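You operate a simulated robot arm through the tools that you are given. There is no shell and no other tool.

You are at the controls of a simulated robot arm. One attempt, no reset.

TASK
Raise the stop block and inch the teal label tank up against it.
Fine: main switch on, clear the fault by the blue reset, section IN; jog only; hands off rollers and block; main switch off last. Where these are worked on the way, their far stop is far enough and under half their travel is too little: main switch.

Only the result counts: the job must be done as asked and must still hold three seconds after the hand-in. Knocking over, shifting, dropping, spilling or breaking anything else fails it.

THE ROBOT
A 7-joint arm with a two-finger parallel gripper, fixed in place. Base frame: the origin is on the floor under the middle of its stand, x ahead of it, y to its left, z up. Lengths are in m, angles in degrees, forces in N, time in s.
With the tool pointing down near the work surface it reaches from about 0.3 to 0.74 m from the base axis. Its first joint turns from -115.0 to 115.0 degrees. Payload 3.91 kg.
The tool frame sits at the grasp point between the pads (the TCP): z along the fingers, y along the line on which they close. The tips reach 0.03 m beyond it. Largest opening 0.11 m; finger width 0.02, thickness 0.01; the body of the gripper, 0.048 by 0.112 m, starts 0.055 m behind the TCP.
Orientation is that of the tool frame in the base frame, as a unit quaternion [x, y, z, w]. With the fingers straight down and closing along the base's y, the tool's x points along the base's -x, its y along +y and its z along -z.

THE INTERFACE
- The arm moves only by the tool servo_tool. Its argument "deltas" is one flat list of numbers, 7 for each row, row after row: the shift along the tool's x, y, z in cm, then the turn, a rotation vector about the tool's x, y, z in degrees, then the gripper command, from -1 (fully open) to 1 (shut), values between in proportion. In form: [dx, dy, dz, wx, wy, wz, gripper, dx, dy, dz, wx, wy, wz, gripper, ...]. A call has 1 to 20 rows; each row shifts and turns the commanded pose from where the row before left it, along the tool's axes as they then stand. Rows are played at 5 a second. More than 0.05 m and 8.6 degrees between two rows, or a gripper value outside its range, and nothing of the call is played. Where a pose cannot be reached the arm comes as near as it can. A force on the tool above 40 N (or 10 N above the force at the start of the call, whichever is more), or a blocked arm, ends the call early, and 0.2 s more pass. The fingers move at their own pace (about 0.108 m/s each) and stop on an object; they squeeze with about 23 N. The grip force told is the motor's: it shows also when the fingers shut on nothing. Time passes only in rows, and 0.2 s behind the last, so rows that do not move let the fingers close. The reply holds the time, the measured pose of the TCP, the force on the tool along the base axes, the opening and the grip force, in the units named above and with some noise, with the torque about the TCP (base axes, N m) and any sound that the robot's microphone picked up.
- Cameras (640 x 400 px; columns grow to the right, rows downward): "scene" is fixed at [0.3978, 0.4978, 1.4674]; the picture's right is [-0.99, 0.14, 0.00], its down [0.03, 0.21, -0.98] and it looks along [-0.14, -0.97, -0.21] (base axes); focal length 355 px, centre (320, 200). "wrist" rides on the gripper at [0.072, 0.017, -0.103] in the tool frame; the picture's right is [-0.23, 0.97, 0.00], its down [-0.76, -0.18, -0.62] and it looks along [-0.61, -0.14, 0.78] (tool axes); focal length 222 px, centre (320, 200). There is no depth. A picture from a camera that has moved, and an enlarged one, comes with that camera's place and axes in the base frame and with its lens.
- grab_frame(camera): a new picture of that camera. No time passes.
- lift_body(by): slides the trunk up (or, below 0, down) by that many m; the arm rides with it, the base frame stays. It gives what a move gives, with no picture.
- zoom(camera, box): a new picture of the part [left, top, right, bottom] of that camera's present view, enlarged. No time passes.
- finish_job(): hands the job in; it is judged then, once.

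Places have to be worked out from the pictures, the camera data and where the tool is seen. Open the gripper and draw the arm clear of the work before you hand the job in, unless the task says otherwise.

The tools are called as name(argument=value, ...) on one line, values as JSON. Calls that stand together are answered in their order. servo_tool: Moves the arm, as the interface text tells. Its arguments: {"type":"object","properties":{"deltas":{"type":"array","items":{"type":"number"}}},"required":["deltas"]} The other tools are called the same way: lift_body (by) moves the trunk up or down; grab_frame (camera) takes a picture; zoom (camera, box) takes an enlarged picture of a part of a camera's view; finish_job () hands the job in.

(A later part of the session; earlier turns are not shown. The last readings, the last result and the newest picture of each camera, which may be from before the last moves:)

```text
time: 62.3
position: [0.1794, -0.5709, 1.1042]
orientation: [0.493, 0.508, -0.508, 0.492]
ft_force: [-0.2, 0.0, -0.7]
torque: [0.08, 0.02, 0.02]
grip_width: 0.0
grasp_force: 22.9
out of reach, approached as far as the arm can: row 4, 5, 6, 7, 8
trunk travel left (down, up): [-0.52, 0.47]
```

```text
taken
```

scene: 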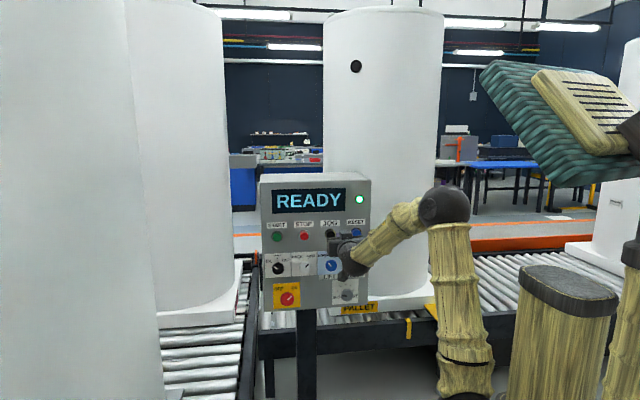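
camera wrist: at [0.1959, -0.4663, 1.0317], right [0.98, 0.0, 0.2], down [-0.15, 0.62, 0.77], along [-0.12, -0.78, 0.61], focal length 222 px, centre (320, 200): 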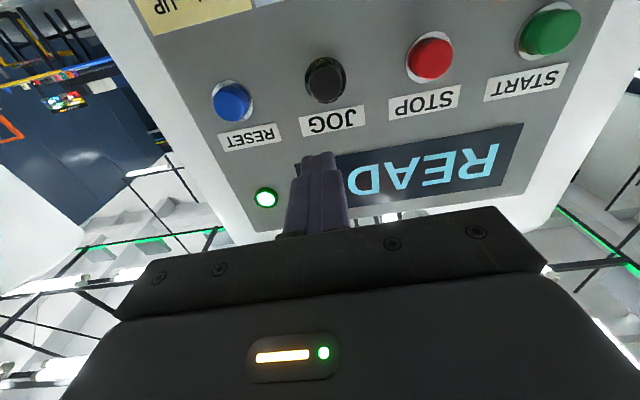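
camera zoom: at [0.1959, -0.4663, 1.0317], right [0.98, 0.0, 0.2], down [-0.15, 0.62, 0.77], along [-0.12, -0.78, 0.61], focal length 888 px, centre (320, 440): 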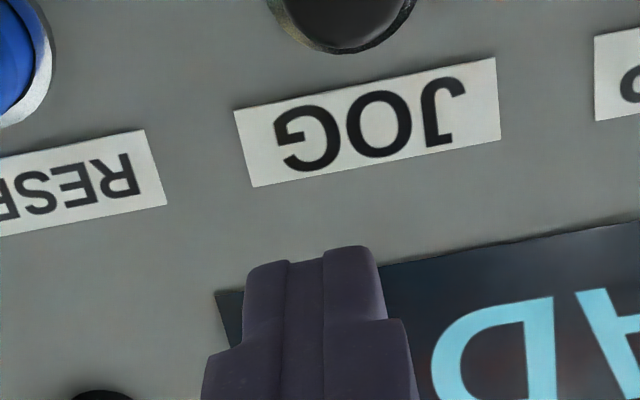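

The posture now resembles the one that worked for RESET. I'll move in small steps to the JOG standoff.

servo_tool(deltas=[1.0, 0.5, 1.2, 0, 0, 0, 1, 1.0, 0.5, 1.2, 0, 0, 0, 1, 1.0, 0.5, 1.2, 0, 0, 0, 1, 0, 0, 1.2, 0, 0, 0, 1, 0, 0, 0, 0, 0, 0, 1])

grab_frame(camera="wrist")

zoom(camera="wrist", box=[240, 90, 400, 190])

```text
time: 63.5
position: [0.1753, -0.5753, 1.1097]
orientation: [0.492, 0.508, -0.507, 0.492]
ft_force: [0.3, -0.7, 0.8]
torque: [0.01, 0.03, 0.01]
grip_width: 0.0001
grasp_force: 22.6
out of reach, approached as far as the arm can: row 1, 2, 3, 4
trunk travel left (down, up): [-0.52, 0.47]
```

```text
taken
camera wrist: at [0.1934, -0.4717, 1.0372], right [0.98, 0.0, 0.2], down [-0.15, 0.62, 0.77], along [-0.12, -0.78, 0.61], focal length 222 px, centre (320, 200)
```

wrist: 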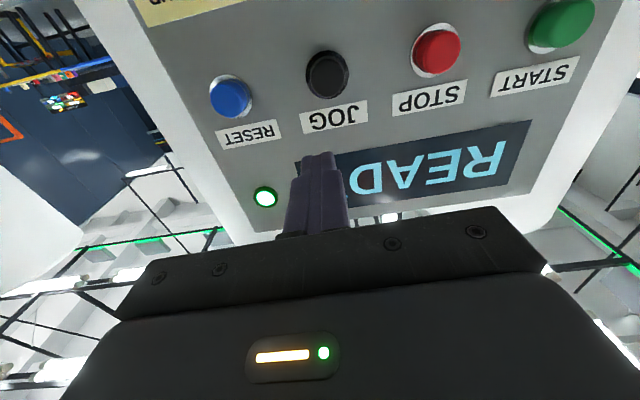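

```text
4.00 times, centred on (320, 140) of wrist
camera zoom: at [0.1934, -0.4717, 1.0372], right [0.98, 0.0, 0.2], down [-0.15, 0.62, 0.77], along [-0.12, -0.78, 0.61], focal length 888 px, centre (320, 440)
```

zoom: 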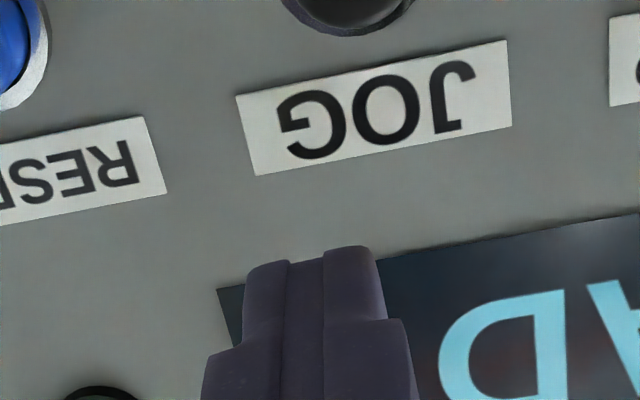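

This posture is pinned at a joint limit. The selector position (x ≈ 0.38) was reached freely and connected directly with RESET earlier, so I'll go there first and approach JOG from that side.

servo_tool(deltas=[0, 2.5, 0, 0, 0, 0, 1, 0, 2.5, 0, 0, 0, 0, 1, 0, 2.5, 0, 0, 0, 0, 1, 0, 2.5, 0, 0, 0, 0, 1, 0, 2.5, 0, 0, 0, 0, 1, 0, 2.5, 0, 0, 0, 0, 1, 0, 2.5, 0, 0, 0, 0, 1, 0, 2.0, 0, 0, 0, 0, 1])

grab_frame(camera="scene")

```text
time: 65.3
position: [0.3339, -0.5171, 1.1498]
orientation: [-0.493, -0.508, 0.508, -0.491]
ft_force: [0.1, 0.7, 0.1]
torque: [-0.01, 0.0, 0.05]
grip_width: 0.0001
grasp_force: 22.8
out of reach, approached as far as the arm can: row 1, 2, 3, 4, 5, 6, 7, 8
trunk travel left (down, up): [-0.52, 0.47]
```

```text
taken
```

scene: 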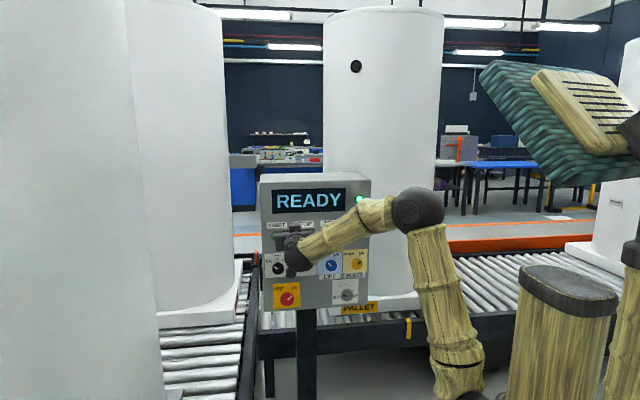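

The arm is sliding along a limit, probably because the forearm lined up with the tool and the forearm and flange rolls got mixed. I'll unwind half the roll here and see whether that frees it.

servo_tool(deltas=[0, 0, 0, 0, 0, -8, 1, 0, 0, 0, 0, 0, -8, 1, 0, 0, 0, 0, 0, -8, 1, 0, 0, 0, 0, 0, -8, 1, 0, 0, 0, 0, 0, -8, 1, 0, 0, 0, 0, 0, -8, 1])

grab_frame(camera="scene")

```text
time: 66.7
position: [0.3338, -0.5166, 1.1492]
orientation: [-0.242, -0.664, 0.664, -0.242]
ft_force: [0.2, -0.1, -0.3]
torque: [-0.01, 0.02, -0.03]
grip_width: 0.0001
grasp_force: 23.1
trunk travel left (down, up): [-0.52, 0.47]
```

```text
taken
```

scene: 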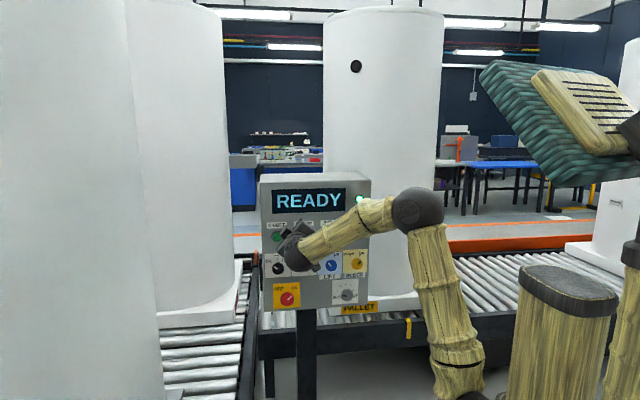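

Pure roll works freely. I'll test whether it can descend now, in small steps.

servo_tool(deltas=[1.28, 1.53, 0, 0, 0, 0, 1, 1.28, 1.53, 0, 0, 0, 0, 1, 1.28, 1.53, 0, 0, 0, 0, 1])

```text
time: 67.5
position: [0.3162, -0.4946, 1.1083]
orientation: [0.242, 0.665, -0.664, 0.242]
ft_force: [0.0, -0.3, 0.6]
torque: [-0.01, -0.01, 0.0]
grip_width: 0.0001
grasp_force: 22.4
out of reach, approached as far as the arm can: row 1, 2, 3
trunk travel left (down, up): [-0.52, 0.47]
```

Still pinned. A button press doesn't need a horizontal tool, so I'll roll back to -90° and pitch the tool about 45° downward, which is a comfortable posture for this arm.

servo_tool(deltas=[0, 0, 0, 0, 0, -8, 1, 0, 0, 0, 0, 0, -8, 1, 0, 0, 0, 0, 0, -8, 1, 0, 0, 0, 0, 0, -8, 1, 0, 0, 0, 0, 0, -8, 1, 0, 0, 0, -8, 0, 0, 1, 0, 0, 0, -8, 0, 0, 1, 0, 0, 0, -8, 0, 0, 1, 0, 0, 0, -8, 0, 0, 1, 0, 0, 0, -8, 0, 0, 1, 0, 0, 0, -5, 0, 0, 1])

grab_frame(camera="scene")

grab_frame(camera="wrist")

```text
time: 69.9
position: [0.3173, -0.4955, 1.109]
orientation: [-0.001, 0.924, -0.382, 0.001]
ft_force: [1.2, -0.6, 0.3]
torque: [0.0, 0.0, -0.01]
grip_width: 0.0001
grasp_force: 23.0
trunk travel left (down, up): [-0.52, 0.47]
```

```text
taken
```

scene: 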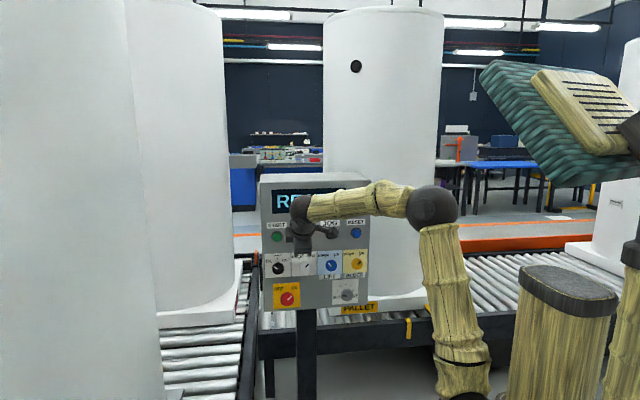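

```text
taken
camera wrist: at [0.2461, -0.4109, 1.1702], right [0.23, 0.69, -0.69], down [0.76, 0.31, 0.57], along [0.61, -0.65, -0.45], focal length 222 px, centre (320, 200)
```

wrist: 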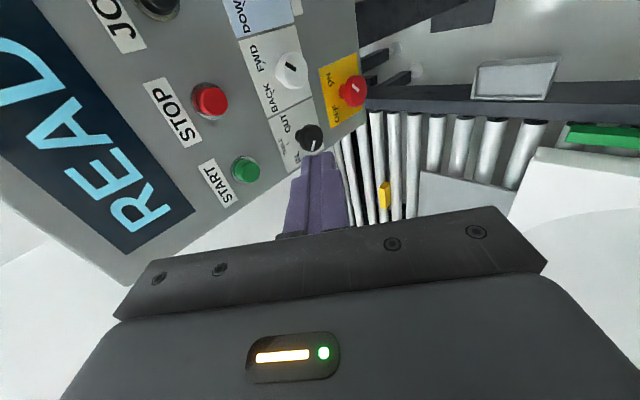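

No limit flags here, and this view shows the block, the gray plate and the teal pallet together. I'll zoom for a reference before jogging.

zoom(camera="wrist", box=[340, 100, 560, 240])

```text
2.86 times, centred on (450, 170) of wrist
camera zoom: at [0.2461, -0.4109, 1.1702], right [0.23, 0.69, -0.69], down [0.76, 0.31, 0.57], along [0.61, -0.65, -0.45], focal length 635 px, centre (-51, 286)
```

zoom: 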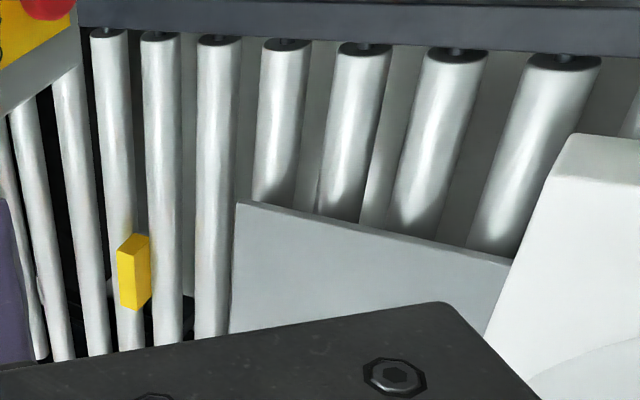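

I'll move to a standoff for JOG with this 45° downward tool.

servo_tool(deltas=[2.47, -1.63, 1.89, 0, 0, 0, 1, 2.47, -1.63, 1.89, 0, 0, 0, 1, 2.47, -1.63, 1.89, 0, 0, 0, 1, 2.47, -1.63, 1.89, 0, 0, 0, 1, 2.47, -1.63, 1.89, 0, 0, 0, 1, 0, 0, 0, 0, 0, 0, 1])

grab_frame(camera="wrist")

grab_frame(camera="scene")

```text
time: 71.3
position: [0.1787, -0.5796, 1.1063]
orientation: [0.001, 0.924, -0.383, 0.002]
ft_force: [-0.4, -0.2, 0.5]
torque: [-0.03, 0.0, 0.0]
grip_width: 0.0002
grasp_force: 22.4
out of reach, approached as far as the arm can: row 3, 4, 5
trunk travel left (down, up): [-0.52, 0.47]
```

```text
taken
camera wrist: at [0.1082, -0.4939, 1.1681], right [0.23, 0.69, -0.69], down [0.76, 0.32, 0.57], along [0.61, -0.65, -0.45], focal length 222 px, centre (320, 200)
```

wrist: 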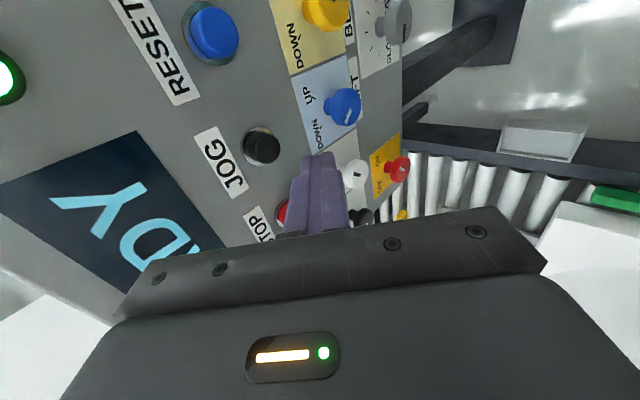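

```text
taken
```

scene: 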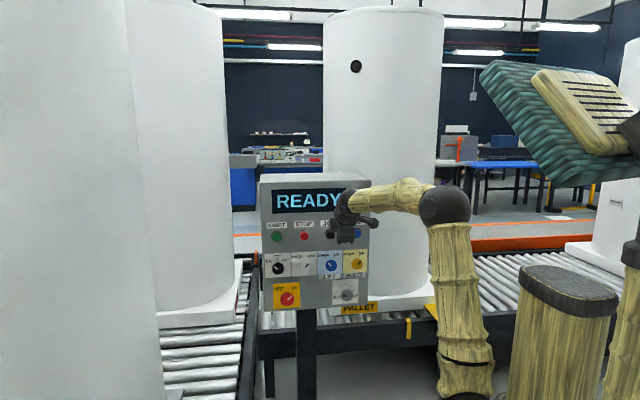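

This is still a wrist-branch problem. I'll go back to where it was free, bring the tool fully vertical like the starting posture, and re-home the wrist from there.

servo_tool(deltas=[-2.5, 1.2, -1.2, 0, 0, 0, 1, -2.5, 1.2, -1.2, 0, 0, 0, 1, -2.5, 1.2, -1.2, 0, 0, 0, 1, -2.5, 1.2, -1.2, 0, 0, 0, 1, -2.5, 1.2, -1.2, 0, 0, 0, 1, 0, 0, 0, -7.5, 0, 0, 1, 0, 0, 0, -7.5, 0, 0, 1, 0, 0, 0, -7.5, 0, 0, 1, 0, 0, 0, -7.5, 0, 0, 1, 0, 0, 0, -7.5, 0, 0, 1, 0, 0, 0, -7.5, 0, 0, 1])

grab_frame(camera="scene")

```text
time: 73.7
position: [0.2582, -0.4095, 1.1073]
orientation: [0.0, 1.0, 0.001, 0.002]
ft_force: [-0.3, 0.2, 0.0]
torque: [0.0, 0.03, -0.01]
grip_width: 0.0001
grasp_force: 23.1
out of reach, approached as far as the arm can: row 7, 8, 9, 10, 11
trunk travel left (down, up): [-0.52, 0.47]
```

```text
taken
```

scene: 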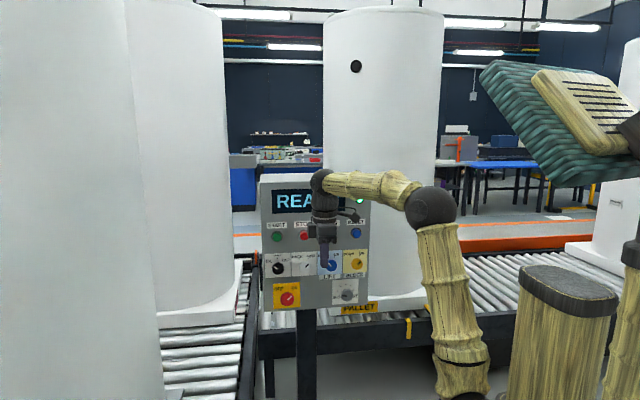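

The tool is vertical now, though some rows were limited. I'll move to the start-relative pose (0.205, -0.407, 1.02) and see whether it's free there.

servo_tool(deltas=[1.33, 0, 2.1, 0, 0, 0, 1, 1.33, 0, 2.1, 0, 0, 0, 1, 1.33, 0, 2.1, 0, 0, 0, 1, 1.33, 0, 2.1, 0, 0, 0, 1])

grab_frame(camera="scene")

```text
time: 74.7
position: [0.206, -0.4087, 1.0228]
orientation: [0.0, 1.0, 0.0, 0.002]
ft_force: [-0.1, 0.0, 0.6]
torque: [-0.01, 0.0, -0.02]
grip_width: 0.0
grasp_force: 22.9
trunk travel left (down, up): [-0.52, 0.47]
```

```text
taken
```

scene: 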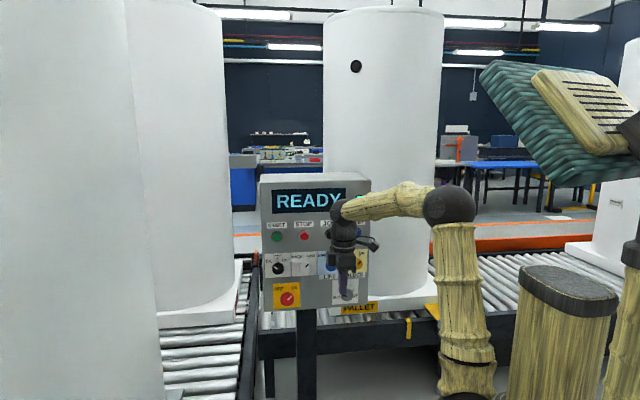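

The start-like posture was reached without flags. From here I'll pitch the tool up 45° while moving toward JOG.

servo_tool(deltas=[0, -2.17, -1.33, 7.5, 0, 0, 1, 0, -2.32, -1.04, 7.5, 0, 0, 1, 0, -2.44, -0.72, 7.5, 0, 0, 1, 0, -2.51, -0.4, 7.5, 0, 0, 1, 0, -2.55, -0.07, 7.5, 0, 0, 1, 0, -2.53, 0.27, 7.5, 0, 0, 1])

grab_frame(camera="scene")

grab_frame(camera="wrist")

```text
time: 76.1
position: [0.2061, -0.5402, 1.1029]
orientation: [0.001, 0.923, -0.384, 0.001]
ft_force: [-0.7, -0.3, 0.5]
torque: [-0.02, -0.03, 0.0]
grip_width: 0.0002
grasp_force: 23.1
trunk travel left (down, up): [-0.52, 0.47]
```

```text
taken
```

scene: 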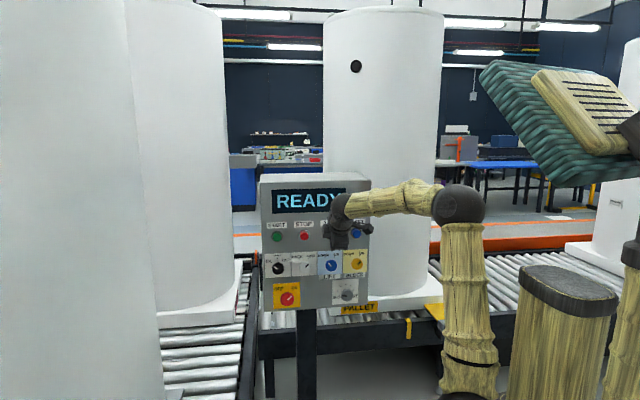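

```text
taken
camera wrist: at [0.1354, -0.4545, 1.1636], right [0.23, 0.69, -0.69], down [0.76, 0.32, 0.57], along [0.61, -0.65, -0.45], focal length 222 px, centre (320, 200)
```

wrist: 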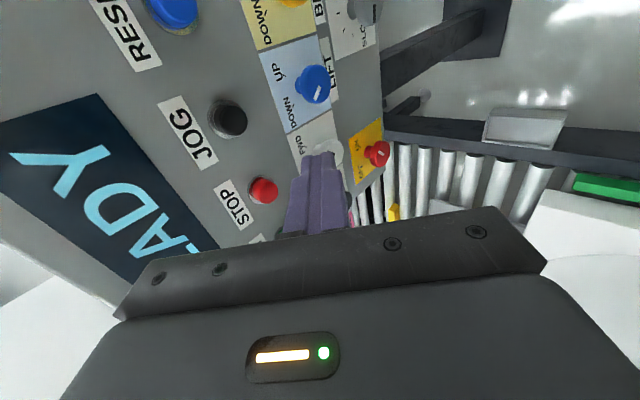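

That was free of flags. I'll advance toward JOG in 2 cm steps.

servo_tool(deltas=[0.4, -1.41, 1.41, 0, 0, 0, 1, 0.4, -1.41, 1.41, 0, 0, 0, 1, 0.4, -1.41, 1.41, 0, 0, 0, 1])

grab_frame(camera="wrist")

```text
time: 76.9
position: [0.1874, -0.5785, 1.1079]
orientation: [0.001, 0.924, -0.383, 0.001]
ft_force: [1.0, -0.2, 0.2]
torque: [-0.01, 0.0, -0.01]
grip_width: 0.0
grasp_force: 22.5
out of reach, approached as far as the arm can: row 2, 3
trunk travel left (down, up): [-0.52, 0.47]
```

```text
taken
camera wrist: at [0.1167, -0.4917, 1.1686], right [0.23, 0.69, -0.69], down [0.76, 0.31, 0.57], along [0.61, -0.65, -0.45], focal length 222 px, centre (320, 200)
```

wrist: 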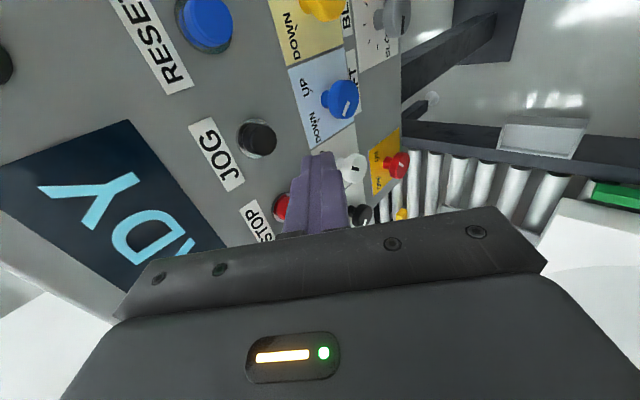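

At 45° the forward reach stays limited because the upper arm won't lean forward in this posture. I'll back off to tool-down and reach outward and down, which should make the arm lean again.

servo_tool(deltas=[0, 1.41, -1.41, 0, 0, 0, 1, 0, 1.41, -1.41, 0, 0, 0, 1, 0, 1.6, 1.0, -7.5, 0, 0, 1, 0, 1.6, 1.0, -7.5, 0, 0, 1, 0, 1.6, 1.0, -7.5, 0, 0, 1, 0, 1.6, 1.0, -7.5, 0, 0, 1, 0, 1.6, 1.0, -7.5, 0, 0, 1, 0, 1.6, 1.0, -7.5, 0, 0, 1])

```text
time: 78.7
position: [0.1741, -0.4311, 1.0232]
orientation: [0.0, 1.0, 0.001, 0.002]
ft_force: [0.4, -0.4, 0.1]
torque: [-0.01, -0.02, 0.0]
grip_width: 0.0001
grasp_force: 22.6
out of reach, approached as far as the arm can: row 5, 6, 7, 8
trunk travel left (down, up): [-0.52, 0.47]
```

The tool is vertical again. I'll move outward to x ≈ 0.30 and lower.

servo_tool(deltas=[-2.5, 0.6, 0, 0, 0, 0, 1, -2.5, 0.6, 0, 0, 0, 0, 1, -2.5, 0.6, 0, 0, 0, 0, 1, -2.5, 0.6, 0, 0, 0, 0, 1, -2.5, 0.6, 0, 0, 0, 0, 1, 0, 0, 3, 0, 0, 0, 1, 0, 0, 3, 0, 0, 0, 1, 0, 0, 3, 0, 0, 0, 1])

grab_frame(camera="scene")

```text
time: 80.5
position: [0.276, -0.3584, 0.9499]
orientation: [0.0, 1.0, 0.001, 0.002]
ft_force: [0.0, 0.1, 0.3]
torque: [-0.03, 0.0, 0.01]
grip_width: 0.0
grasp_force: 22.6
out of reach, approached as far as the arm can: row 2, 3, 4, 5, 6, 7, 8
trunk travel left (down, up): [-0.52, 0.47]
```

```text
taken
```

scene: 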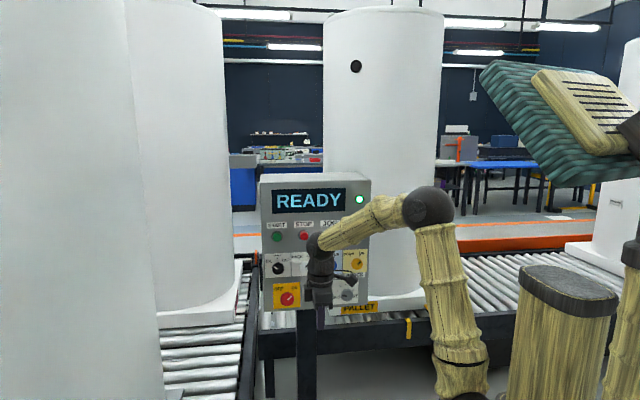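

The reach limit matches a forward-lean limit of the upper arm left over from the earlier jump. I'll swing the vertical tool toward the front, where there is free space short of the tank, and see whether the arm extends normally there.

servo_tool(deltas=[-2.5, 1.93, -1, 0, 0, -4, 1, -2.5, 1.93, -1, 0, 0, -4, 1, -2.5, 1.93, 0, 0, 0, -4, 1, -2.5, 1.93, 0, 0, 0, -4, 1, -2.5, 1.93, 0, 0, 0, -4, 1, -2.5, 1.93, 0, 0, 0, -4, 1, -2.5, 1.93, 0, 0, 0, -4, 1, -2.5, 1.93, 0, 0, 0, -4, 1])

grab_frame(camera="scene")

```text
time: 82.3
position: [0.428, -0.1633, 0.9745]
orientation: [-0.276, 0.961, 0.0, 0.001]
ft_force: [-0.4, -1.0, -1.0]
torque: [0.01, 0.0, 0.0]
grip_width: 0.0
grasp_force: 22.6
trunk travel left (down, up): [-0.52, 0.47]
```

```text
taken
```

scene: 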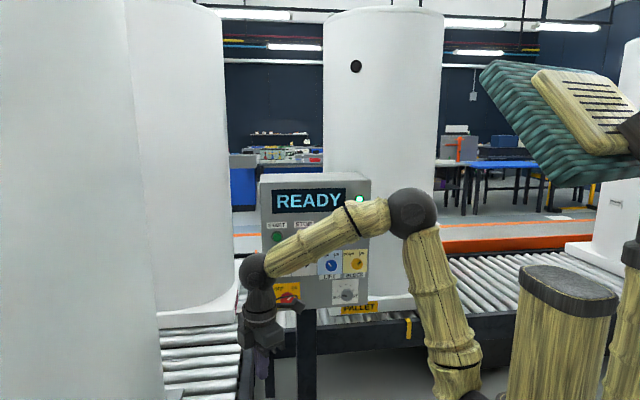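

That was free of flags. I'll check clearance to the tank with the wrist camera before extending outward.

grab_frame(camera="wrist")

```text
taken
camera wrist: at [0.3595, -0.1865, 1.0764], right [-0.32, 0.95, 0.0], down [0.74, 0.25, 0.63], along [0.59, 0.2, -0.78], focal length 222 px, centre (320, 200)
```

wrist: 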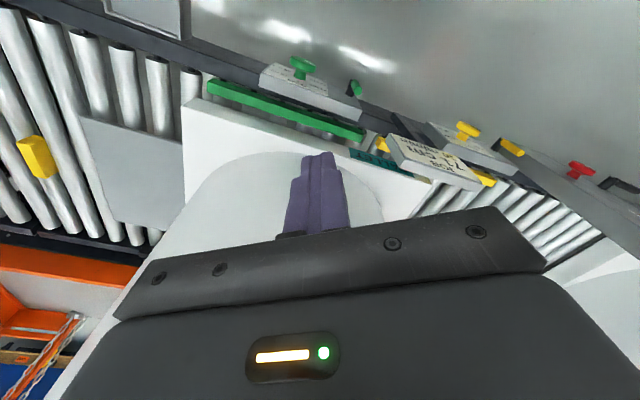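

The tank's near surface is around x ≈ 0.65, about 20 cm clear. I'll extend 5 cm outward and lower a bit to see whether the arm leans.

servo_tool(deltas=[-1.03, -1.36, 1.5, 0, 0, 0, 1, -1.03, -1.36, 1.5, 0, 0, 0, 1, -1.03, -1.36, 1.5, 0, 0, 0, 1])

grab_frame(camera="scene")

```text
time: 83.1
position: [0.422, -0.1675, 0.9641]
orientation: [-0.275, 0.961, -0.001, 0.002]
ft_force: [0.5, -0.2, -0.7]
torque: [0.03, -0.05, -0.01]
grip_width: 0.0
grasp_force: 22.5
out of reach, approached as far as the arm can: row 1, 2, 3
trunk travel left (down, up): [-0.52, 0.47]
```

```text
taken
```

scene: 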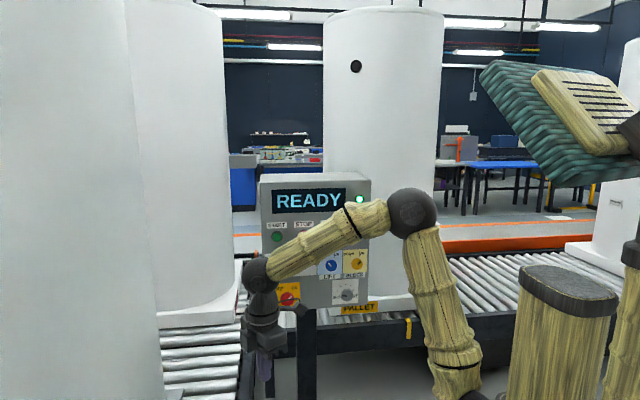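

The reach is limited at every heading, so the arm seems to be in the mirrored shoulder branch (upper arm leaning "backwards" about its first joint). I'll retract and raise to bring the upper arm vertical, then swing around to the front-left to unwind it, well clear of the tank.

servo_tool(deltas=[1.35, 1.89, -1.9, 0, 0, 0, 1, 1.35, 1.89, -1.9, 0, 0, 0, 1, 1.35, 1.89, -1.9, 0, 0, 0, 1, 1.35, 1.89, -1.9, 0, 0, 0, 1, -2.02, 1.5, 0, 0, 0, -4, 1, -2.02, 1.5, 0, 0, 0, -4, 1, -2.02, 1.5, 0, 0, 0, -4, 1, -2.02, 1.5, 0, 0, 0, -4, 1])

grab_frame(camera="scene")

grab_frame(camera="wrist")

```text
time: 84.9
position: [0.3649, -0.0356, 1.0398]
orientation: [-0.407, 0.913, 0.0, 0.002]
ft_force: [0.0, 0.3, -0.2]
torque: [0.02, 0.02, -0.01]
grip_width: 0.0001
grasp_force: 23.1
trunk travel left (down, up): [-0.52, 0.47]
```

```text
taken
```

scene: 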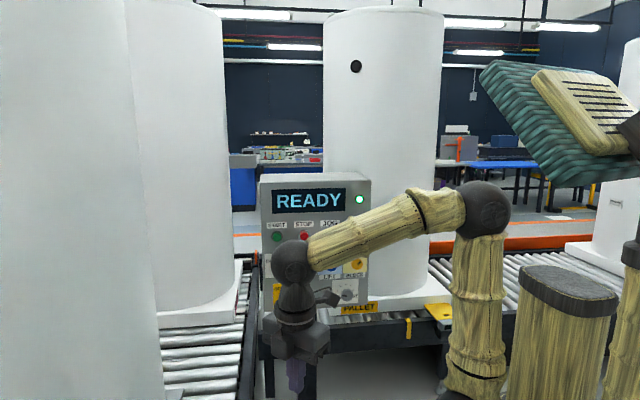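

```text
taken
camera wrist: at [0.3058, -0.0774, 1.1439], right [-0.57, 0.82, 0.0], down [0.64, 0.45, 0.63], along [0.51, 0.36, -0.78], focal length 222 px, centre (320, 200)
```

wrist: 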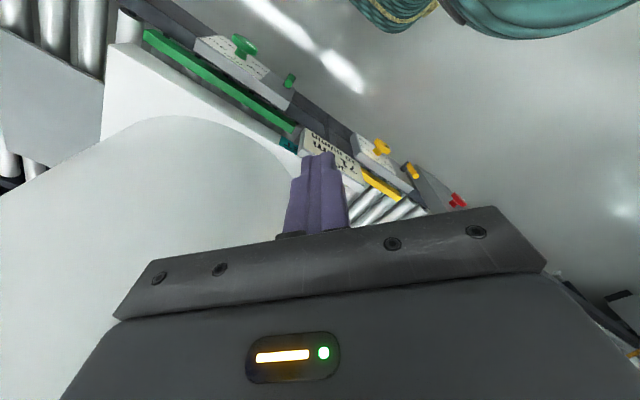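

Free so far, with the upper arm upright. I'll continue the swing to about +45° heading, away from the tank.

servo_tool(deltas=[-2.57, 1.91, 0, 0, 0, -5, 1, -2.57, 1.91, 0, 0, 0, -5, 1, -2.57, 1.91, 0, 0, 0, -5, 1, -2.57, 1.91, 0, 0, 0, -5, 1, -2.57, 1.91, 0, 0, 0, -5, 1])

grab_frame(camera="scene")

grab_frame(camera="wrist")

```text
time: 86.1
position: [0.3533, 0.1219, 1.0396]
orientation: [-0.596, 0.803, 0.0, 0.002]
ft_force: [-0.1, 0.3, -0.5]
torque: [-0.01, -0.05, -0.01]
grip_width: 0.0
grasp_force: 23.6
trunk travel left (down, up): [-0.52, 0.47]
```

```text
taken
```

scene: 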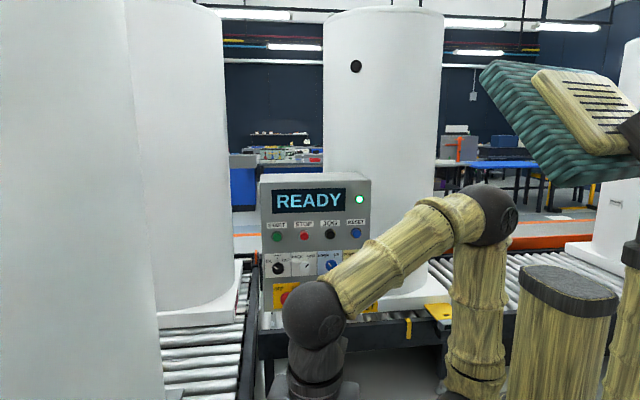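

```text
taken
camera wrist: at [0.3177, 0.0583, 1.1435], right [-0.87, 0.5, 0.0], down [0.39, 0.68, 0.62], along [0.31, 0.54, -0.78], focal length 222 px, centre (320, 200)
```

wrist: 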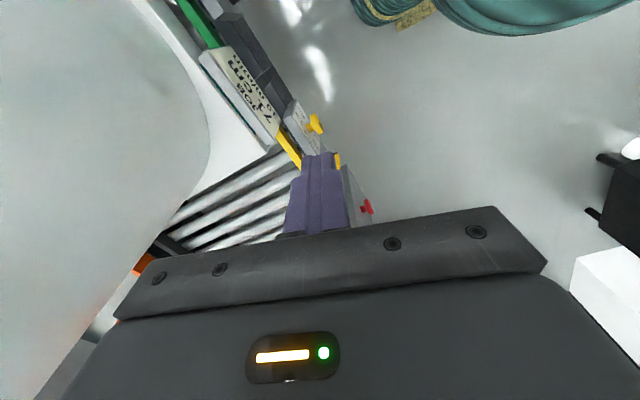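

Still free. I'll go another 25° and then extend outward.

servo_tool(deltas=[-2.57, 1.91, 0, 0, 0, -5, 1, -2.57, 1.91, 0, 0, 0, -5, 1, -2.57, 1.91, 0, 0, 0, -5, 1, -2.57, 1.91, 0, 0, 0, -5, 1, -2.57, 1.91, 0, 0, 0, -5, 1])

grab_frame(camera="scene")

grab_frame(camera="wrist")

```text
time: 87.3
position: [0.2727, 0.2603, 1.0369]
orientation: [0.755, -0.655, 0.001, -0.002]
ft_force: [0.6, 0.6, 1.0]
torque: [0.04, -0.01, -0.03]
grip_width: 0.0001
grasp_force: 23.1
trunk travel left (down, up): [-0.52, 0.47]
```

```text
taken
```

scene: 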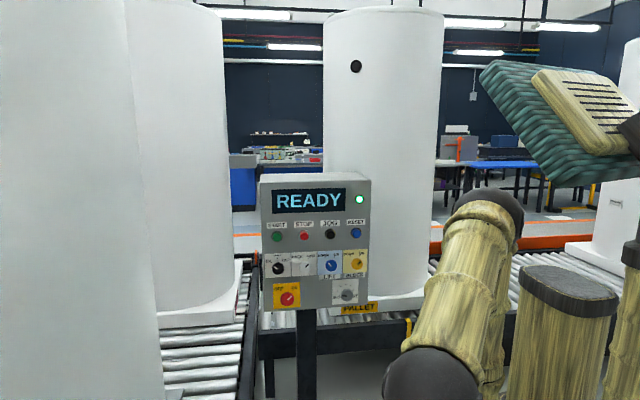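

```text
taken
camera wrist: at [0.268, 0.1869, 1.1406], right [-1.0, 0.09, 0.0], down [0.07, 0.78, 0.62], along [0.06, 0.62, -0.78], focal length 222 px, centre (320, 200)
```

wrist: 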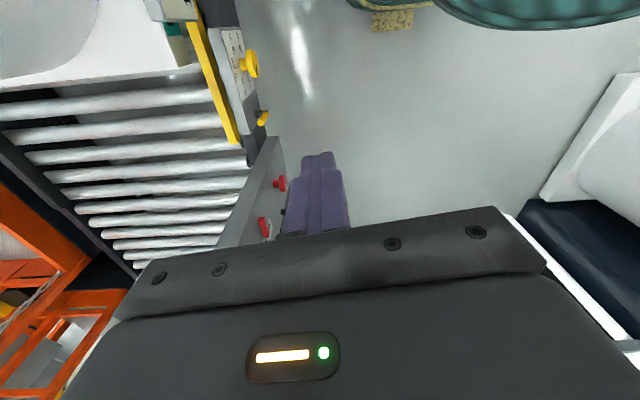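

Free space all around here. I'll extend 10 cm outward and 6 cm down to see whether the arm leans normally.

servo_tool(deltas=[-1.16, -1.62, 1.2, 0, 0, 0, 1, -1.16, -1.62, 1.2, 0, 0, 0, 1, -1.16, -1.62, 1.2, 0, 0, 0, 1, -1.16, -1.62, 1.2, 0, 0, 0, 1, -1.16, -1.62, 1.2, 0, 0, 0, 1])

grab_frame(camera="scene")

```text
time: 88.5
position: [0.3458, 0.3317, 0.9771]
orientation: [0.754, -0.657, 0.001, -0.001]
ft_force: [0.5, 0.1, -0.8]
torque: [-0.02, -0.01, 0.0]
grip_width: 0.0001
grasp_force: 23.9
trunk travel left (down, up): [-0.52, 0.47]
```

```text
taken
```

scene: 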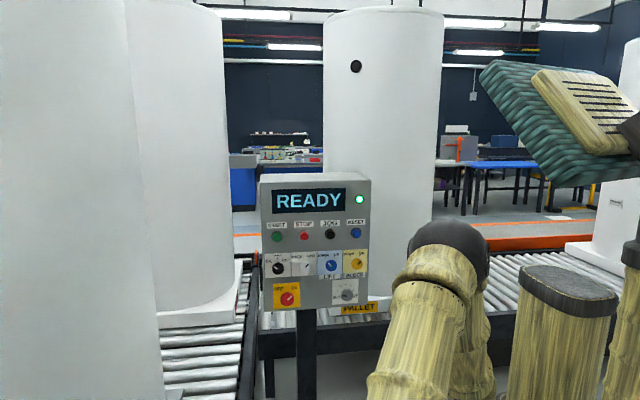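

It extends freely now, so the shoulder is back in its normal branch. I'll extend a little more to settle it, then retract slightly and swing back toward the panel with the arm leaning normally.

servo_tool(deltas=[-1.16, -1.62, 1.5, 0, 0, 0, 1, -1.16, -1.62, 1.5, 0, 0, 0, 1, 1.16, 1.62, 1.5, 0, 0, 0, 1, 1.16, 1.62, 1.5, 0, 0, 0, 1, 1.16, 1.62, 1.0, 0, 0, 0, 1, 1.16, 1.62, 0, 0, 0, 0, 1])

grab_frame(camera="scene")

```text
time: 89.9
position: [0.3152, 0.3015, 0.908]
orientation: [0.755, -0.656, 0.001, -0.001]
ft_force: [0.0, 0.0, 0.2]
torque: [-0.03, 0.01, 0.01]
grip_width: 0.0
grasp_force: 22.7
trunk travel left (down, up): [-0.52, 0.47]
```

```text
taken
```

scene: 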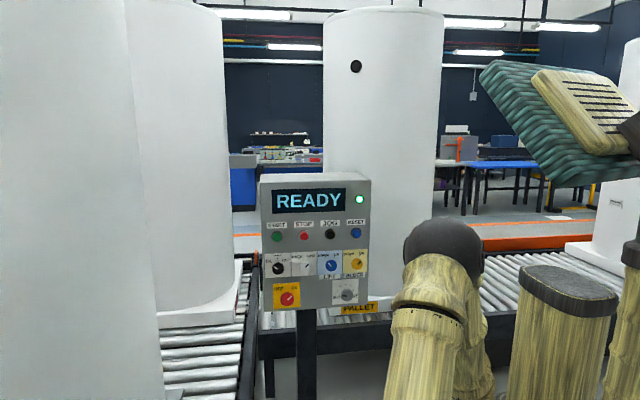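

Lean is natural. Swinging back toward the panel side at radius 0.436, first half.

servo_tool(deltas=[3.15, -2.14, 0, 0, 0, 5, 1, 3.15, -2.14, 0, 0, 0, 5, 1, 3.15, -2.14, 0, 0, 0, 5, 1, 3.15, -2.14, 0, 0, 0, 5, 1, 3.15, -2.14, 0, 0, 0, 5, 1, 3.15, -2.14, 0, 0, 0, 5, 1, 3.15, -2.14, 0, 0, 0, 5, 1, 3.15, -2.14, 0, 0, 0, 5, 1, 3.15, -2.14, 0, 0, 0, 5, 1, 3.15, -2.14, 0, 0, 0, 5, 1])

grab_frame(camera="scene")

grab_frame(camera="wrist")

```text
time: 92.1
position: [0.4409, -0.0475, 0.9127]
orientation: [-0.406, 0.914, -0.001, 0.001]
ft_force: [-0.5, -0.5, 0.1]
torque: [0.02, 0.0, 0.06]
grip_width: 0.0002
grasp_force: 23.0
trunk travel left (down, up): [-0.52, 0.47]
```

```text
taken
```

scene: 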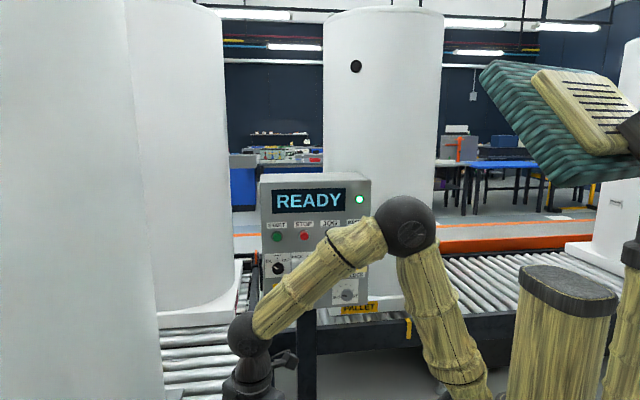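

```text
taken
camera wrist: at [0.3813, -0.0904, 1.0151], right [-0.57, 0.82, 0.0], down [0.64, 0.45, 0.63], along [0.51, 0.36, -0.78], focal length 222 px, centre (320, 200)
```

wrist: 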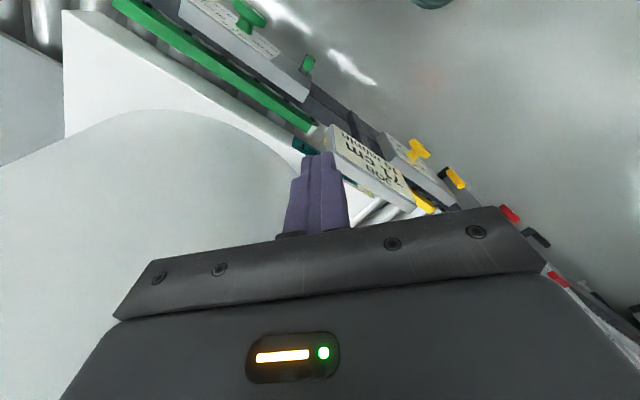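

Unflagged and leaning properly. Second half of the swing.

servo_tool(deltas=[3.15, -2.14, 0, 0, 0, 5, 1, 3.15, -2.14, 0, 0, 0, 5, 1, 3.15, -2.14, 0, 0, 0, 5, 1, 3.15, -2.14, 0, 0, 0, 5, 1, 3.15, -2.14, 0, 0, 0, 5, 1, 3.15, -2.14, 0, 0, 0, 5, 1, 3.15, -2.14, 0, 0, 0, 5, 1, 3.15, -2.14, 0, 0, 0, 5, 1, 3.15, -2.14, 0, 0, 0, 4, 1, 3.15, -2.14, 0, 0, 0, 4, 1])

grab_frame(camera="scene")

```text
time: 94.3
position: [0.2536, -0.366, 0.9062]
orientation: [0.001, 1.0, -0.001, 0.002]
ft_force: [0.1, -0.1, 0.1]
torque: [0.02, 0.01, 0.02]
grip_width: 0.0
grasp_force: 22.5
trunk travel left (down, up): [-0.52, 0.47]
```

```text
taken
```

scene: 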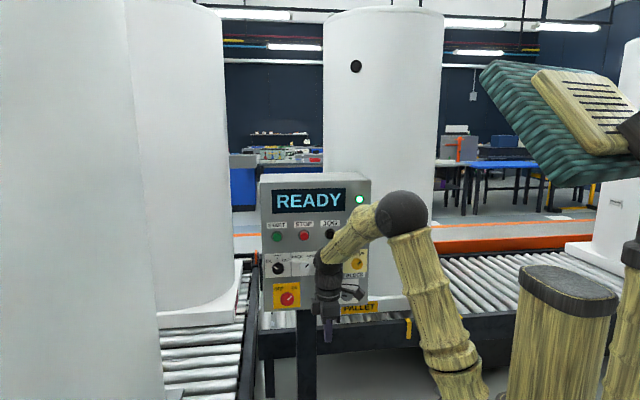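

The arm is back at the panel side in a natural, leaning posture. I'll pitch the tool 45° up while moving in front of JOG, which keeps the wrist away from its straight position.

servo_tool(deltas=[0.61, -2.3, -2.43, 5.625, 0, 0, 1, 0.61, -2.53, -2.19, 5.625, 0, 0, 1, 0.61, -2.73, -1.94, 5.625, 0, 0, 1, 0.61, -2.91, -1.66, 5.625, 0, 0, 1, 0.61, -3.06, -1.36, 5.625, 0, 0, 1, 0.61, -3.17, -1.06, 5.625, 0, 0, 1, 0.61, -3.26, -0.74, 5.625, 0, 0, 1, 0.61, -3.32, -0.42, 5.625, 0, 0, 1])

grab_frame(camera="scene")

grab_frame(camera="wrist")

```text
time: 96.1
position: [0.2058, -0.5503, 1.1038]
orientation: [0.001, 0.924, -0.383, 0.002]
ft_force: [0.0, 0.1, 0.6]
torque: [0.02, 0.06, 0.01]
grip_width: 0.0001
grasp_force: 22.9
trunk travel left (down, up): [-0.52, 0.47]
```

```text
taken
```

scene: 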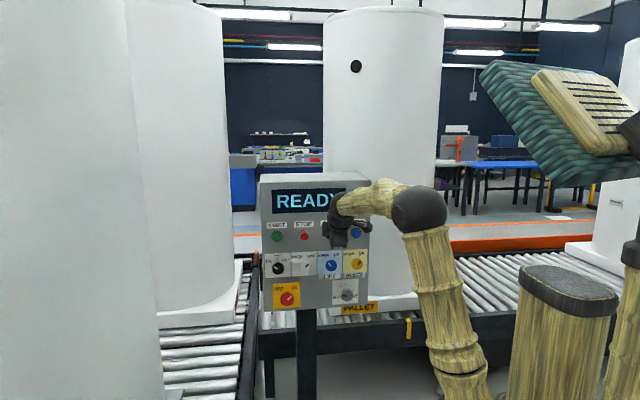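

```text
taken
camera wrist: at [0.1353, -0.4639, 1.1659], right [0.23, 0.69, -0.69], down [0.76, 0.31, 0.57], along [0.61, -0.65, -0.45], focal length 222 px, centre (320, 200)
```

wrist: 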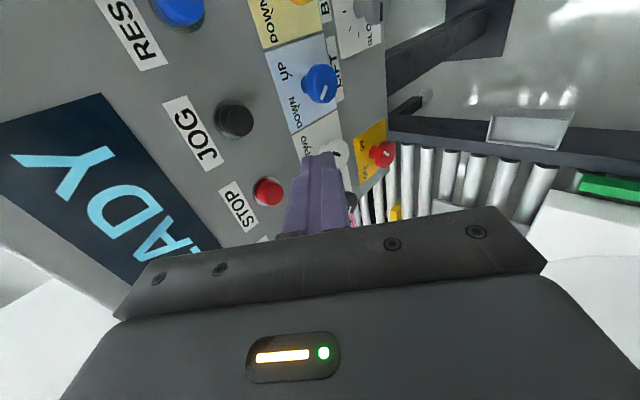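

Posture is good and unflagged. I'll advance so the front corner of the fingertips sits just short of the JOG button.

servo_tool(deltas=[0.37, -1.456, 1.955, 0, 0, 0, 1, 0.37, -1.456, 1.955, 0, 0, 0, 1, 0.37, -1.456, 1.955, 0, 0, 0, 1, 0.37, -1.456, 1.955, 0, 0, 0, 1, 0, 0, 0, 0, 0, 0, 1])

grab_frame(camera="wrist")

zoom(camera="wrist", box=[240, 90, 400, 190])

```text
time: 97.3
position: [0.1912, -0.6449, 1.0887]
orientation: [0.001, 0.924, -0.382, 0.002]
ft_force: [-0.5, 0.0, 0.9]
torque: [-0.01, -0.03, 0.03]
grip_width: 0.0001
grasp_force: 22.8
trunk travel left (down, up): [-0.52, 0.47]
```

```text
taken
camera wrist: at [0.1212, -0.5599, 1.1506], right [0.23, 0.69, -0.69], down [0.76, 0.31, 0.57], along [0.61, -0.65, -0.45], focal length 222 px, centre (320, 200)
```

wrist: 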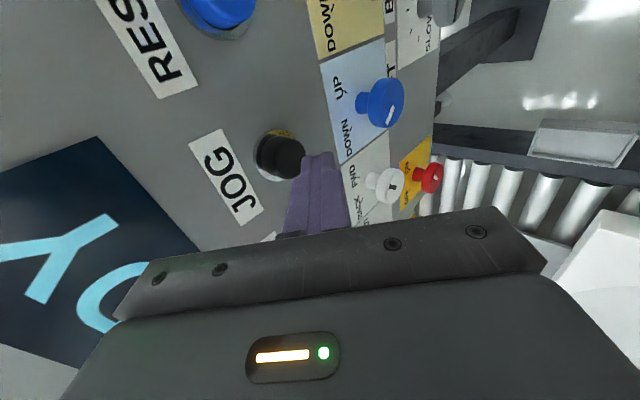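

```text
4.00 times, centred on (320, 140) of wrist
camera zoom: at [0.1212, -0.5599, 1.1506], right [0.23, 0.69, -0.69], down [0.76, 0.31, 0.57], along [0.61, -0.65, -0.45], focal length 888 px, centre (320, 440)
```

zoom: 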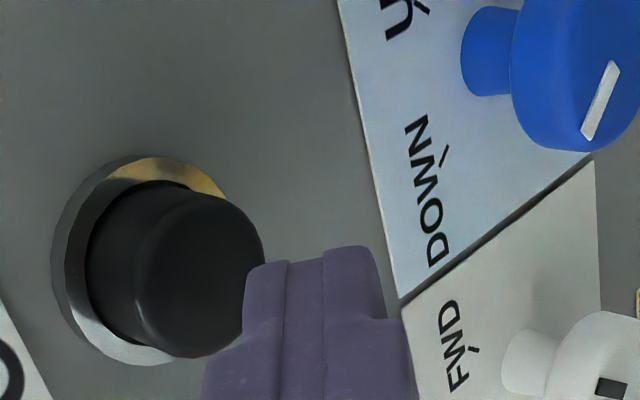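

JOG's face works out at (0.193, -0.692, 1.073), and the fingertip corner is aligned with it at (0.193, -0.673, 1.076). I'll approach, give one short press and release, to see how far one inch takes the tank.

servo_tool(deltas=[0, -0.5, 0.5, 0, 0, 0, 1, 0, -0.5, 0.5, 0, 0, 0, 1, 0, -0.28, 0.28, 0, 0, 0, 1, 0, -0.21, 0.21, 0, 0, 0, 1, 0, 0.8, -0.8, 0, 0, 0, 1])

grab_frame(camera="scene")

grab_frame(camera="wrist")

```text
time: 98.5
position: [0.1898, -0.6553, 1.089]
orientation: [0.001, 0.923, -0.384, 0.002]
ft_force: [-0.3, -0.5, -0.1]
torque: [0.0, 0.03, 0.02]
grip_width: 0.0001
grasp_force: 23.2
trunk travel left (down, up): [-0.52, 0.47]
heard: click
```

```text
taken
```

scene: 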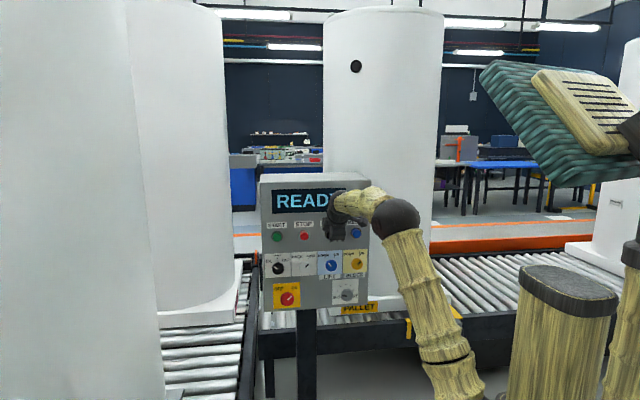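

```text
taken
camera wrist: at [0.1195, -0.5691, 1.1508], right [0.23, 0.69, -0.69], down [0.76, 0.31, 0.57], along [0.61, -0.65, -0.45], focal length 222 px, centre (320, 200)
```

wrist: 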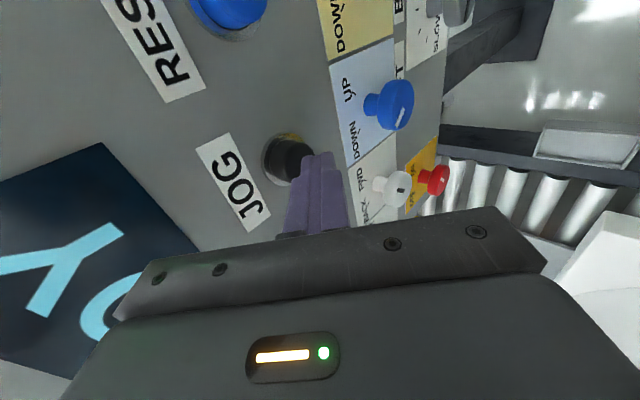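

A click was heard. I'll zoom into the scene to see whether the plate and tank moved.

zoom(camera="scene", box=[140, 290, 320, 400])

zoom(camera="scene", box=[255, 170, 375, 245])

```text
3.56 times, centred on (230, 345) of scene
camera zoom: at [0.3978, 0.4978, 1.4674], right [-0.99, 0.14, 0.0], down [0.03, 0.21, -0.98], along [-0.14, -0.97, -0.21], focal length 1263 px, centre (640, -316)
```

zoom: 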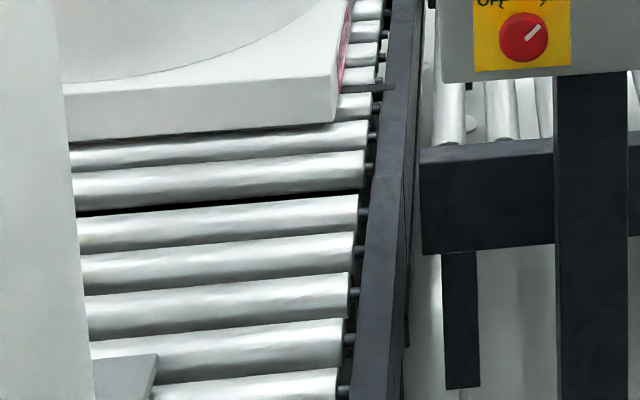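

```text
5.33 times, centred on (315, 208) of scene
camera zoom: at [0.3978, 0.4978, 1.4674], right [-0.99, 0.14, 0.0], down [0.03, 0.21, -0.98], along [-0.14, -0.97, -0.21], focal length 1894 px, centre (347, 160)
```

zoom: 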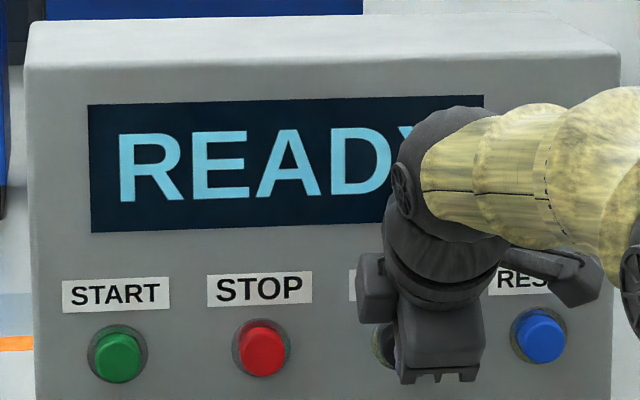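

The tank's silhouette shifted slightly, by a few millimetres, while the gray plate stayed put. So the plate is fixed and the pallet has roughly 0.4 m to travel. I'll hold JOG for about 3 s and measure the speed.

servo_tool(deltas=[0, -0.42, 0.42, 0, 0, 0, 1, 0, -0.42, 0.42, 0, 0, 0, 1, 0, 0, 0, 0, 0, 0, 1, 0, 0, 0, 0, 0, 0, 1, 0, 0, 0, 0, 0, 0, 1, 0, 0, 0, 0, 0, 0, 1, 0, 0, 0, 0, 0, 0, 1, 0, 0, 0, 0, 0, 0, 1, 0, 0, 0, 0, 0, 0, 1, 0, 0, 0, 0, 0, 0, 1, 0, 0, 0, 0, 0, 0, 1, 0, 0, 0, 0, 0, 0, 1, 0, 0, 0, 0, 0, 0, 1, 0, 0, 0, 0, 0, 0, 1, 0, 0, 0, 0, 0, 0, 1, 0, 0.84, -0.84, 0, 0, 0, 1])

grab_frame(camera="scene")

grab_frame(camera="wrist")

zoom(camera="scene", box=[140, 290, 320, 400])

```text
time: 101.9
position: [0.19, -0.6558, 1.0873]
orientation: [0.002, 0.924, -0.383, 0.001]
ft_force: [0.5, -0.5, -0.6]
torque: [-0.01, -0.02, 0.0]
grip_width: 0.0001
grasp_force: 23.0
trunk travel left (down, up): [-0.52, 0.47]
heard: click
```

```text
taken
```

scene: 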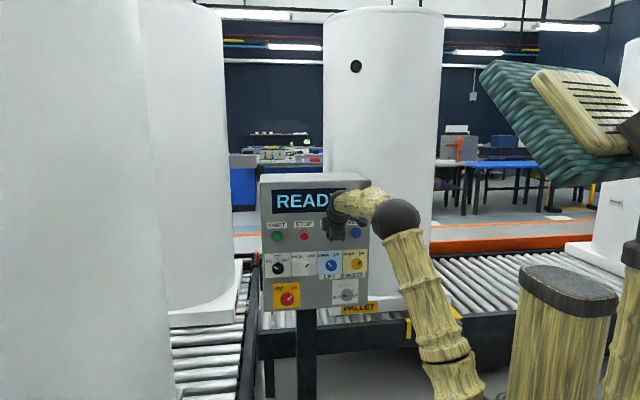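

```text
taken
camera wrist: at [0.1199, -0.5695, 1.1506], right [0.23, 0.69, -0.69], down [0.76, 0.31, 0.57], along [0.61, -0.65, -0.45], focal length 222 px, centre (320, 200)
```

wrist: 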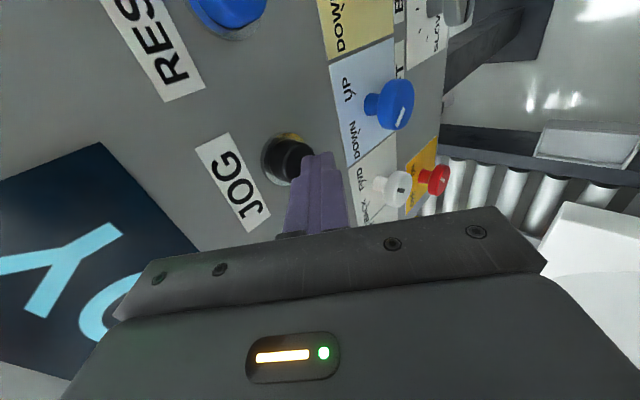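

```text
3.56 times, centred on (230, 345) of scene
camera zoom: at [0.3978, 0.4978, 1.4674], right [-0.99, 0.14, 0.0], down [0.03, 0.21, -0.98], along [-0.14, -0.97, -0.21], focal length 1263 px, centre (640, -316)
```

zoom: 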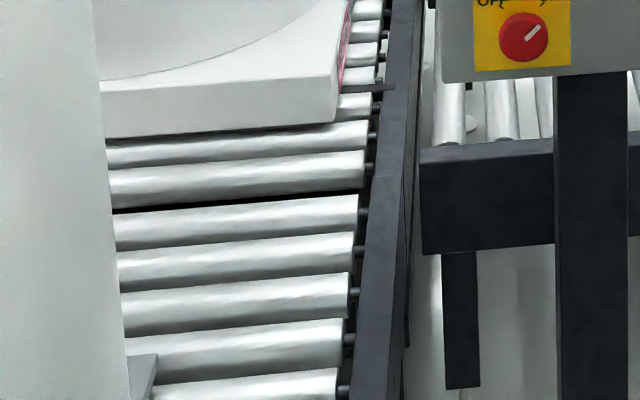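

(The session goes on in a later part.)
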